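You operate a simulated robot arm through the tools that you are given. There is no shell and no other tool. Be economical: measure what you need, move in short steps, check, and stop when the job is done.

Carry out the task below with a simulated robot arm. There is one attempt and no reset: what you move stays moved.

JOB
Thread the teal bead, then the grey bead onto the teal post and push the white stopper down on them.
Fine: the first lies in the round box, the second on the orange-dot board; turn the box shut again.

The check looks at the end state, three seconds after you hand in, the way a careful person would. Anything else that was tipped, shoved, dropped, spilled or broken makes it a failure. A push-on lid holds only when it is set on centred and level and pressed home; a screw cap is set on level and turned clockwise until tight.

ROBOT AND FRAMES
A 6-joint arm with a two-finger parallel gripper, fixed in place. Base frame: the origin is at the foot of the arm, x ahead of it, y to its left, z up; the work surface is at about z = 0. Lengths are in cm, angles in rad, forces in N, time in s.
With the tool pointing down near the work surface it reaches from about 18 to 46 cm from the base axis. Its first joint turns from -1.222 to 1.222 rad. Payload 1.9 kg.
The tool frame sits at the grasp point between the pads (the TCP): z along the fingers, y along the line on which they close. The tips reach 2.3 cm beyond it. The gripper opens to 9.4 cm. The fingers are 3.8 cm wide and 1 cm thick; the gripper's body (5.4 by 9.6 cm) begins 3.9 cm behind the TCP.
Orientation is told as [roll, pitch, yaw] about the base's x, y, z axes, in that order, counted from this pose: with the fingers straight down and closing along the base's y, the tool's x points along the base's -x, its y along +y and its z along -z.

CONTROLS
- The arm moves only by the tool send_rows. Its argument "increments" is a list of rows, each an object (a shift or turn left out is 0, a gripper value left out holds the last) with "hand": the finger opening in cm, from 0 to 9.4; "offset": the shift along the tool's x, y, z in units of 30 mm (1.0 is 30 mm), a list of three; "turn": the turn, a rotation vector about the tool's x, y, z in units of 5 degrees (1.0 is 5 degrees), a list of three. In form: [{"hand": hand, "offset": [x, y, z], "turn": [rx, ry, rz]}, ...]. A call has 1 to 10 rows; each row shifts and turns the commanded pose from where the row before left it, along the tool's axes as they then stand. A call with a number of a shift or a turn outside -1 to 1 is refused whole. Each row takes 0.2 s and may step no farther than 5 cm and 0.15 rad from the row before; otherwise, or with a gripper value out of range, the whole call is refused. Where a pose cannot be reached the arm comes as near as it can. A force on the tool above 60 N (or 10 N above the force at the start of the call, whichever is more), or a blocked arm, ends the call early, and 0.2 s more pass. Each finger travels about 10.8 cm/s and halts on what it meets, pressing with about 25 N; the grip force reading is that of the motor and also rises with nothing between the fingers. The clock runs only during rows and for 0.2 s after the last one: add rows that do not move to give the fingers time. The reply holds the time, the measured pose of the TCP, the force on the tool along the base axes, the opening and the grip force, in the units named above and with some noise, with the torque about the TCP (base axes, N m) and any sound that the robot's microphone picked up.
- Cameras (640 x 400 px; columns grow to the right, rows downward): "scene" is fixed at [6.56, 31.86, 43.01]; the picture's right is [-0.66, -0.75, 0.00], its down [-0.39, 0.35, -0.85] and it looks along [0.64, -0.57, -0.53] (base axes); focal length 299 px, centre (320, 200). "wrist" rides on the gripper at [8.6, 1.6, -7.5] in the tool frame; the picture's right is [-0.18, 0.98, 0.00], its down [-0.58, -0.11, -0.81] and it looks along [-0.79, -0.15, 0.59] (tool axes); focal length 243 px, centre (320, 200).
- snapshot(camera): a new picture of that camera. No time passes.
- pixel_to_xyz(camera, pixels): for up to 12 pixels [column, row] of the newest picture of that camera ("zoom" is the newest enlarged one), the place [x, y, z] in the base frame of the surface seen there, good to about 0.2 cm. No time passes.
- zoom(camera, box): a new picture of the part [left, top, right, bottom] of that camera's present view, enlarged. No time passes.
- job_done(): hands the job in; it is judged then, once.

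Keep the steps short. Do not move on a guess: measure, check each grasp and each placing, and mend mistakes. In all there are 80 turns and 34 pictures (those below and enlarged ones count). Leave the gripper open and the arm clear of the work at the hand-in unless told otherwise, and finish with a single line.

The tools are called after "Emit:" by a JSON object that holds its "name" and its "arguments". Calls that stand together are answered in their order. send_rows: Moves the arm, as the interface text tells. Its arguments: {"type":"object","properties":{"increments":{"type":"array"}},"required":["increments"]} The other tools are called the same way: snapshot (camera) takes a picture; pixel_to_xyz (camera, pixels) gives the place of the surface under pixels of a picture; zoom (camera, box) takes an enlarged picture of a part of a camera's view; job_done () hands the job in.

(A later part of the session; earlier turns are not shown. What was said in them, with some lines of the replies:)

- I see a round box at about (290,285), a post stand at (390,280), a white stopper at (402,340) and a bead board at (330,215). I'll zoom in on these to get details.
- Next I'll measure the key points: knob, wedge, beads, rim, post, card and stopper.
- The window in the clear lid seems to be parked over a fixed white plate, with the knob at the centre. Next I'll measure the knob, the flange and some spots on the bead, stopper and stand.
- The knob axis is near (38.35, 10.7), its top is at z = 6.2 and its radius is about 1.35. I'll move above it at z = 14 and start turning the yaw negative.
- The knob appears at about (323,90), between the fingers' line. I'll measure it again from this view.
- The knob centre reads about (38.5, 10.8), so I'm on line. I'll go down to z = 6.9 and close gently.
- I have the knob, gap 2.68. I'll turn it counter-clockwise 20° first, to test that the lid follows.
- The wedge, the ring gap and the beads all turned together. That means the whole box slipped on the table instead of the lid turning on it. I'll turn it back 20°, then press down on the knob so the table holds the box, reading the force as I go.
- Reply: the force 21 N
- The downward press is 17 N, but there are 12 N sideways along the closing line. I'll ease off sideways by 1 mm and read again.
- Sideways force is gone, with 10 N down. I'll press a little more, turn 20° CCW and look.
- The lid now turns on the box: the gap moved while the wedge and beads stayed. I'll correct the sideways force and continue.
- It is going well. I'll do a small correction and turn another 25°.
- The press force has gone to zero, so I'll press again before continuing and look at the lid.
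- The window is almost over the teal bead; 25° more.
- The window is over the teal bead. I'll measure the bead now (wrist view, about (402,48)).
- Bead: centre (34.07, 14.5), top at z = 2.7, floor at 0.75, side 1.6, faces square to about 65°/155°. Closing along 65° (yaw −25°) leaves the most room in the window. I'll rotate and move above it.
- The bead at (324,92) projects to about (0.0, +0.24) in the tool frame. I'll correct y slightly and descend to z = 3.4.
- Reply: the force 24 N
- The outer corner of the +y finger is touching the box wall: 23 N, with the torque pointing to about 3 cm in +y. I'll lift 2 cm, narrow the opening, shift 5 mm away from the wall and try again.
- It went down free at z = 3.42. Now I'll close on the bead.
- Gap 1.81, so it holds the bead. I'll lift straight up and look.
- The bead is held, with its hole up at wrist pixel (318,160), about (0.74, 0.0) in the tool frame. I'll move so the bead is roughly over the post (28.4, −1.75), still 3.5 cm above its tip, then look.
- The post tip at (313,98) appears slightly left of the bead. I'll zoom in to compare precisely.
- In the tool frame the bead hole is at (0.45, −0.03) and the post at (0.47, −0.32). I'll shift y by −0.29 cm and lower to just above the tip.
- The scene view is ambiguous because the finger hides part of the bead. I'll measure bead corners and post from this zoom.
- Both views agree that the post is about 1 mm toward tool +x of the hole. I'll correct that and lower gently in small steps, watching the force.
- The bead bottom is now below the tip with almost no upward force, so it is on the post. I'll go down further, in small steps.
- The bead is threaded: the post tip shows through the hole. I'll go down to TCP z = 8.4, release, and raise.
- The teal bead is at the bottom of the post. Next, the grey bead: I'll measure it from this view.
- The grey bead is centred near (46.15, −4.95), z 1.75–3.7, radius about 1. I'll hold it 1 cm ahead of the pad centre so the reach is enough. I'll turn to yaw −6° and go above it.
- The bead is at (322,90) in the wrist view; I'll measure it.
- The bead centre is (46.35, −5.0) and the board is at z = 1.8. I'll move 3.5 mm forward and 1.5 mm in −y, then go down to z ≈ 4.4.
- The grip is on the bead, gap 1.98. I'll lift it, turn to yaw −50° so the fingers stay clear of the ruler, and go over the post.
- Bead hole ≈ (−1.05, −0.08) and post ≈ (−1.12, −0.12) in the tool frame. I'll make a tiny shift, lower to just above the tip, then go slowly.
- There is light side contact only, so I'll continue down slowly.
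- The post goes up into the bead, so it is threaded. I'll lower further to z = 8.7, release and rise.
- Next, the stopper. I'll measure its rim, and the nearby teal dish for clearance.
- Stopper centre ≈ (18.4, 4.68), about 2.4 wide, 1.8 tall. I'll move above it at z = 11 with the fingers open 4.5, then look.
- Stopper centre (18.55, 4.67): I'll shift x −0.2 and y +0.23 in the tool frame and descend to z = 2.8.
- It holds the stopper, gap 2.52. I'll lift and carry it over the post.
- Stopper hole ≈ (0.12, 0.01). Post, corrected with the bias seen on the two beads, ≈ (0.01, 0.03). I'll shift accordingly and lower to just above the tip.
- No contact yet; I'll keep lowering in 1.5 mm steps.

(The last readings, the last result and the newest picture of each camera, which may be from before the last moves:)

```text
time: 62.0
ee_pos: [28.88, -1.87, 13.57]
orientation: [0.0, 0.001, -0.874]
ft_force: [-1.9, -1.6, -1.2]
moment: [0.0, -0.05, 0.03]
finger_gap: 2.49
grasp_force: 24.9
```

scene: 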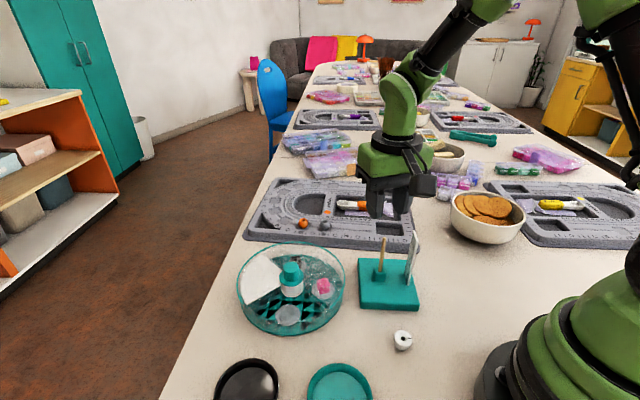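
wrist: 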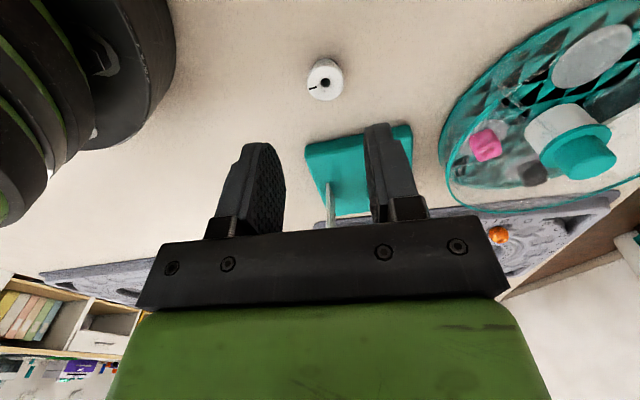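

The stopper bottom is 0.7 below the tip with little force, so the tip has entered. I'll ease sideways and continue.

Emit:
{"name": "send_rows", "arguments": {"increments": [{"offset": [0, -0.015, 0.08]}, {"offset": [0, 0, 0.1]}, {"offset": [0, 0, 0.1]}, {}]}}

Emit:
{"name": "send_rows", "arguments": {"increments": [{"offset": [0, 0, 0.15]}, {"offset": [0, 0, 0.15]}, {"offset": [0, 0, 0.15]}, {}]}}

```text
time: 63.0
ee_pos: [28.91, -2.02, 12.82]
orientation: [0.001, -0.001, -0.874]
ft_force: [-0.1, 1.4, 0.2]
moment: [0.05, 0.0, 0.01]
finger_gap: 2.53
grasp_force: 24.7
```

```text
time: 64.0
ee_pos: [28.91, -2.05, 11.51]
orientation: [-0.001, -0.002, -0.876]
ft_force: [-2.7, 1.0, 2.7]
moment: [0.03, 0.05, 0.01]
finger_gap: 2.52
grasp_force: 25.1
```

It slides freely. I'll lower toward the beads, expecting contact near z ≈ 9.6.

Emit:
{"name": "send_rows", "arguments": {"increments": [{"offset": [0, 0, 0.15]}, {"offset": [0, 0, 0.15]}, {"offset": [0, 0, 0.12]}, {"offset": [0, 0, 0.08]}, {}]}}

Emit:
{"name": "send_rows", "arguments": {"increments": [{"offset": [0, 0, 0.05]}, {"offset": [0, 0, 0.05]}, {"offset": [0, 0, 0.05]}, {}]}}

```text
time: 65.2
ee_pos: [28.89, -1.9, 10.04]
orientation: [0.001, -0.002, -0.875]
ft_force: [-0.2, 0.0, 0.4]
moment: [0.02, 0.01, 0.04]
finger_gap: 2.51
grasp_force: 24.9
```

```text
time: 66.2
ee_pos: [28.88, -1.79, 9.55]
orientation: [0.0, -0.002, -0.874]
ft_force: [0.2, 0.4, 0.7]
moment: [-0.02, -0.01, -0.01]
finger_gap: 2.51
grasp_force: 25.2
```

Emit:
{"name": "send_rows", "arguments": {"increments": [{"offset": [0, 0, 0.05]}, {"offset": [0, 0, 0.04]}, {"offset": [0, 0, 0.04]}, {}]}}

```text
time: 67.2
ee_pos: [28.74, -1.98, 9.01]
orientation: [0.003, -0.001, -0.872]
ft_force: [-0.5, 0.9, 0.2]
moment: [-0.02, 0.02, 0.01]
finger_gap: 2.53
grasp_force: 25.1
```

Still free. The stand top is at about z = 2.1, so contact should come near z ≈ 8.75. I'll go on in small steps.

Emit:
{"name": "send_rows", "arguments": {"increments": [{"offset": [0, 0, 0.03]}, {"offset": [0, 0, 0.03]}, {"offset": [0, 0, 0.03]}, {}]}}

```text
time: 68.2
ee_pos: [28.77, -1.99, 8.88]
orientation: [0.001, -0.001, -0.875]
ft_force: [0.5, -0.6, 0.1]
moment: [-0.01, -0.03, 0.03]
finger_gap: 2.48
grasp_force: 24.9
```

Emit:
{"name": "send_rows", "arguments": {"increments": [{"offset": [0, 0, 0.03]}, {"offset": [0, 0, 0.03]}, {"offset": [0, 0, 0.03]}, {}]}}

```text
time: 69.2
ee_pos: [28.98, -1.84, 8.71]
orientation: [0.004, -0.004, -0.876]
ft_force: [-1.4, 1.1, 29.4]
moment: [0.06, 0.05, 0.02]
finger_gap: 2.51
grasp_force: 25.1
```

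Firm contact at 29 N at the predicted height: the stopper sits on the beads. I'll release, rise and check with a scene zoom.

Emit:
{"name": "send_rows", "arguments": {"increments": [{}, {"hand": 3.8}, {"hand": 3.8}, {"offset": [0, 0, -0.5]}, {"offset": [0, 0, -0.9]}, {"offset": [0, 0, -0.9]}, {"offset": [0, 0, -0.9]}, {}]}}

Emit:
{"name": "zoom", "arguments": {"camera": "scene", "box": [230, 230, 422, 350]}}

```text
time: 71.0
ee_pos: [28.9, -1.85, 18.23]
orientation: [0.002, -0.002, -0.873]
ft_force: [0.0, 0.5, -1.2]
moment: [0.02, 0.02, 0.0]
finger_gap: 3.79
grasp_force: 0.1
```

```text
3.33 times, centred on (326, 290) of scene
```

zoom: 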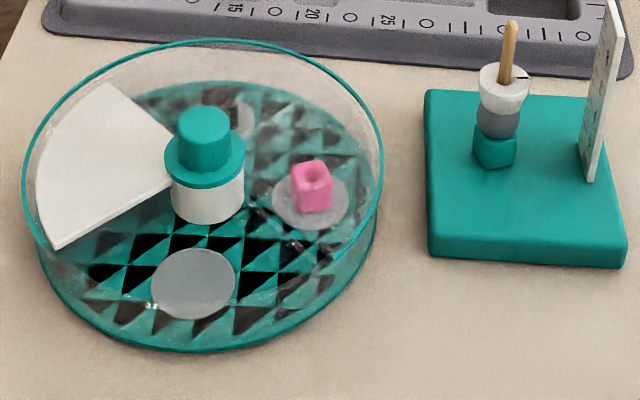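

The stack is right: teal, grey, stopper, level. Now I'll shut the box: go over the knob and turn to yaw about +40°.

Emit:
{"name": "send_rows", "arguments": {"increments": [{"hand": 6, "offset": [0.2, 0.862, 0]}, {"offset": [0.2, 0.862, 0]}, {"offset": [0.2, 0.862, 0]}, {"offset": [0.2, 0.862, 0]}, {"offset": [0.2, 0.862, 0]}, {"offset": [0.2, 0.862, 0]}, {"turn": [0, 0, -1]}, {"turn": [0, 0, -1]}, {"turn": [0, 0, -1]}, {"turn": [0, 0, -1]}]}}

Emit:
{"name": "send_rows", "arguments": {"increments": [{"turn": [0, 0, -1]}, {"turn": [0, 0, -1]}, {"turn": [0, 0, -1]}, {"turn": [0, 0, -1]}, {"turn": [0, 0, -1]}, {"turn": [0, 0, -1]}, {"turn": [0, 0, -1]}, {"turn": [0, 0, -1]}, {"turn": [0, 0, -1]}, {"turn": [0, 0, -1]}]}}

Emit:
{"name": "send_rows", "arguments": {"increments": [{"turn": [0, 0, -1]}, {"turn": [0, 0, -1]}, {"turn": [0, 0, -1]}, {"turn": [0, 0, -1]}, {"turn": [0, 0, -1]}, {}, {}]}}

```text
time: 73.2
ee_pos: [38.5, 10.69, 18.17]
orientation: [0.001, 0.0, -0.522]
ft_force: [0.2, 0.7, -0.1]
moment: [0.04, 0.0, -0.02]
finger_gap: 6.0
grasp_force: 0.2
```

```text
time: 75.4
ee_pos: [38.39, 10.87, 18.21]
orientation: [0.0, -0.003, 0.349]
ft_force: [-0.8, 0.6, 0.2]
moment: [0.01, -0.01, -0.04]
finger_gap: 5.98
grasp_force: 0.0
```

```text
time: 77.0
ee_pos: [38.42, 10.88, 18.09]
orientation: [-0.001, -0.001, 0.783]
ft_force: [0.6, -0.6, -0.3]
moment: [0.0, 0.01, 0.01]
finger_gap: 6.0
grasp_force: 0.0
```

I'm over the knob at yaw +45°. I'll descend to z ≈ 6.8 and grip.

Emit:
{"name": "send_rows", "arguments": {"increments": [{"offset": [0, 0, 0.9]}, {"offset": [0, 0, 0.9]}, {"offset": [0, 0, 0.9]}, {"offset": [0, 0, 0.7]}, {"offset": [0, 0, 0.36]}, {}]}}

Emit:
{"name": "send_rows", "arguments": {"increments": [{"hand": 2.2}, {}, {}, {}]}}

Emit:
{"name": "send_rows", "arguments": {"increments": [{"offset": [0, 0, 0.05]}, {"offset": [0, 0, 0.05]}, {}]}}

```text
time: 78.4
ee_pos: [38.5, 10.86, 6.82]
orientation: [-0.001, -0.001, 0.784]
ft_force: [1.0, -0.2, -0.6]
moment: [-0.03, 0.03, 0.0]
finger_gap: 6.01
grasp_force: 0.1
```

```text
time: 79.4
ee_pos: [38.46, 10.97, 6.95]
orientation: [-0.001, -0.001, 0.783]
ft_force: [-0.1, 0.7, 0.8]
moment: [0.01, 0.03, 0.02]
finger_gap: 2.7
grasp_force: 25.0
```

```text
time: 80.2
ee_pos: [38.54, 10.9, 6.63]
orientation: [-0.004, -0.003, 0.782]
ft_force: [-1.6, 8.8, 16.3]
moment: [0.29, 0.05, -0.03]
finger_gap: 2.73
grasp_force: 25.4
```

16 N down with a little side force. I'll correct and turn clockwise 20° under pressure.

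Emit:
{"name": "send_rows", "arguments": {"increments": [{"offset": [-0.012, 0.02, 0.01]}, {"turn": [0, 0, 1]}, {"turn": [0, 0, 1]}, {"turn": [0, 0, 1]}, {"turn": [0, 0, 1]}]}}

```text
time: 81.4
ee_pos: [38.39, 10.94, 6.58]
orientation: [-0.002, -0.002, 0.432]
ft_force: [6.7, -4.6, 13.3]
moment: [-0.12, -0.2, 0.01]
finger_gap: 2.72
grasp_force: 25.1
```

Emit:
{"name": "send_rows", "arguments": {"increments": [{"offset": [-0.01, -0.018, 0.015]}, {"turn": [0, 0, 1]}, {"turn": [0, 0, 1]}, {"turn": [0, 0, 1]}, {"turn": [0, 0, 1]}]}}

```text
time: 82.6
ee_pos: [38.35, 10.82, 6.38]
orientation: [-0.001, 0.001, 0.085]
ft_force: [1.6, -6.3, 11.3]
moment: [-0.16, -0.07, 0.04]
finger_gap: 2.71
grasp_force: 25.1
```

Emit:
{"name": "send_rows", "arguments": {"increments": [{"offset": [0, -0.015, 0.025]}, {"turn": [0, 0, 1]}, {"turn": [0, 0, 1]}, {"turn": [0, 0, 1]}, {"turn": [0, 0, 1]}, {}]}}

Emit:
{"name": "zoom", "arguments": {"camera": "scene", "box": [220, 230, 360, 340]}}

```text
time: 84.0
ee_pos: [38.55, 10.88, 6.31]
orientation: [0.0, -0.002, -0.263]
ft_force: [1.3, -0.3, -0.1]
moment: [-0.02, -0.26, -0.02]
finger_gap: 2.7
grasp_force: 24.8
```

```text
3.64 times, centred on (290, 285) of scene
```

zoom: 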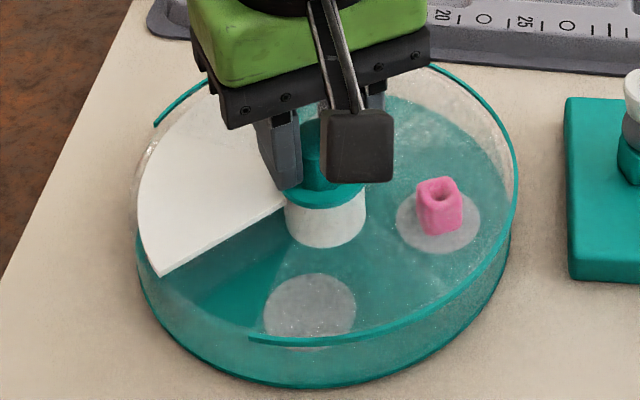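

The box holds still and the lid follows; about 30° remain. I'll press again and turn.

Emit:
{"name": "send_rows", "arguments": {"increments": [{"offset": [0, 0, 0.05]}, {}]}}

Emit:
{"name": "send_rows", "arguments": {"increments": [{"offset": [0, 0, 0.01]}, {"turn": [0, 0, 1]}, {"turn": [0, 0, 1]}, {"turn": [0, 0, 1]}]}}

```text
time: 84.6
ee_pos: [38.61, 10.75, 6.37]
orientation: [0.003, -0.001, -0.263]
ft_force: [-6.8, 2.5, 16.0]
moment: [0.03, 0.28, -0.04]
finger_gap: 2.73
grasp_force: 24.6
```

```text
time: 85.6
ee_pos: [38.47, 10.65, 6.4]
orientation: [0.0, -0.002, -0.528]
ft_force: [-1.5, 1.0, 11.1]
moment: [-0.07, -0.1, 0.05]
finger_gap: 2.7
grasp_force: 24.9
```

Emit:
{"name": "send_rows", "arguments": {"increments": [{"offset": [0, 0, 0.025]}, {"turn": [0, 0, 1]}, {"turn": [0, 0, 1]}, {"turn": [0, 0, 1]}]}}

Emit:
{"name": "zoom", "arguments": {"camera": "scene", "box": [220, 230, 360, 340]}}

```text
time: 86.6
ee_pos: [38.39, 10.59, 6.17]
orientation: [0.001, -0.001, -0.79]
ft_force: [-1.5, -8.7, 16.4]
moment: [-0.12, 0.47, 0.02]
finger_gap: 2.72
grasp_force: 24.8
```

```text
3.64 times, centred on (290, 285) of scene
```

zoom: 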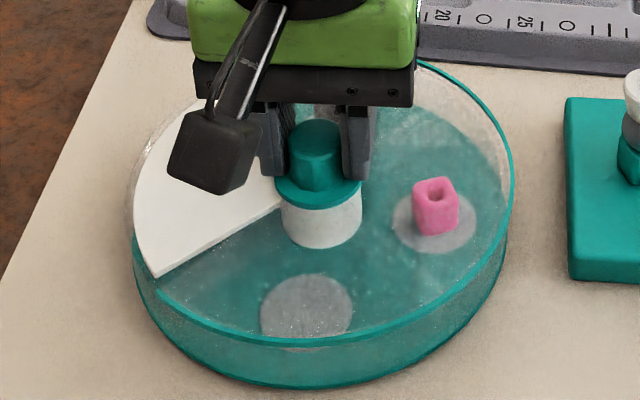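

The ring end now meets the wedge edge at the lower left. I'll ease the pressure, release, rise, and check from clear.

Emit:
{"name": "send_rows", "arguments": {"increments": [{"offset": [0, -0.02, -0.04]}, {"hand": 5}, {"hand": 5}, {"offset": [0, 0, -0.6]}, {"offset": [0, 0, -1]}, {"offset": [0, 0, -1]}, {"offset": [0, 0, -1]}, {"offset": [1, 0, -0.3]}, {"offset": [1, 0, 0]}, {"offset": [1, 0, 0]}]}}

Emit:
{"name": "send_rows", "arguments": {"increments": [{"offset": [0, -1, 0]}, {"offset": [0, -1, 0]}, {"offset": [0, -1, 0]}, {}]}}

Emit:
{"name": "zoom", "arguments": {"camera": "scene", "box": [226, 234, 354, 314]}}

```text
time: 88.8
ee_pos: [31.99, 17.13, 17.9]
orientation: [0.0, -0.002, -0.787]
ft_force: [-0.2, 0.2, -0.6]
moment: [-0.02, 0.01, -0.02]
finger_gap: 5.0
grasp_force: 0.1
```

```text
time: 89.8
ee_pos: [25.63, 10.5, 17.93]
orientation: [0.001, -0.003, -0.788]
ft_force: [-0.3, 0.0, -1.0]
moment: [0.02, 0.03, 0.0]
finger_gap: 4.98
grasp_force: 0.0
```

```text
5.00 times, centred on (290, 274) of scene
```

zoom: 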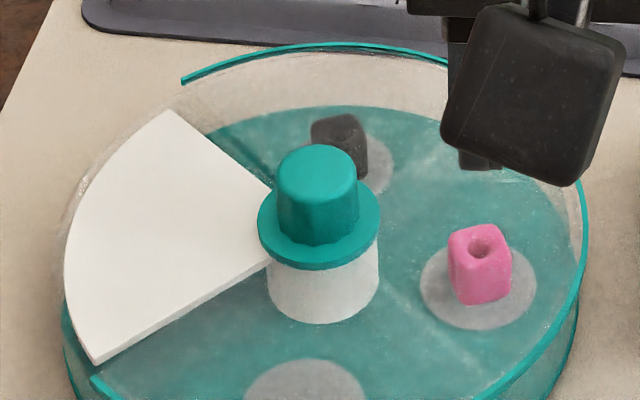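

The box is shut again: the ring gap lines up with the white wedge as it did at the start. The stack stands on the post, and the arm is clear and open. I'm handing in.

Emit:
{"name": "job_done", "arguments": {}}

```text
The job is handed in.
```

The teal bead, then the grey bead, are on the post with the white stopper pressed down on them, and the round box is turned shut again; it ended about 3 mm from where it stood.
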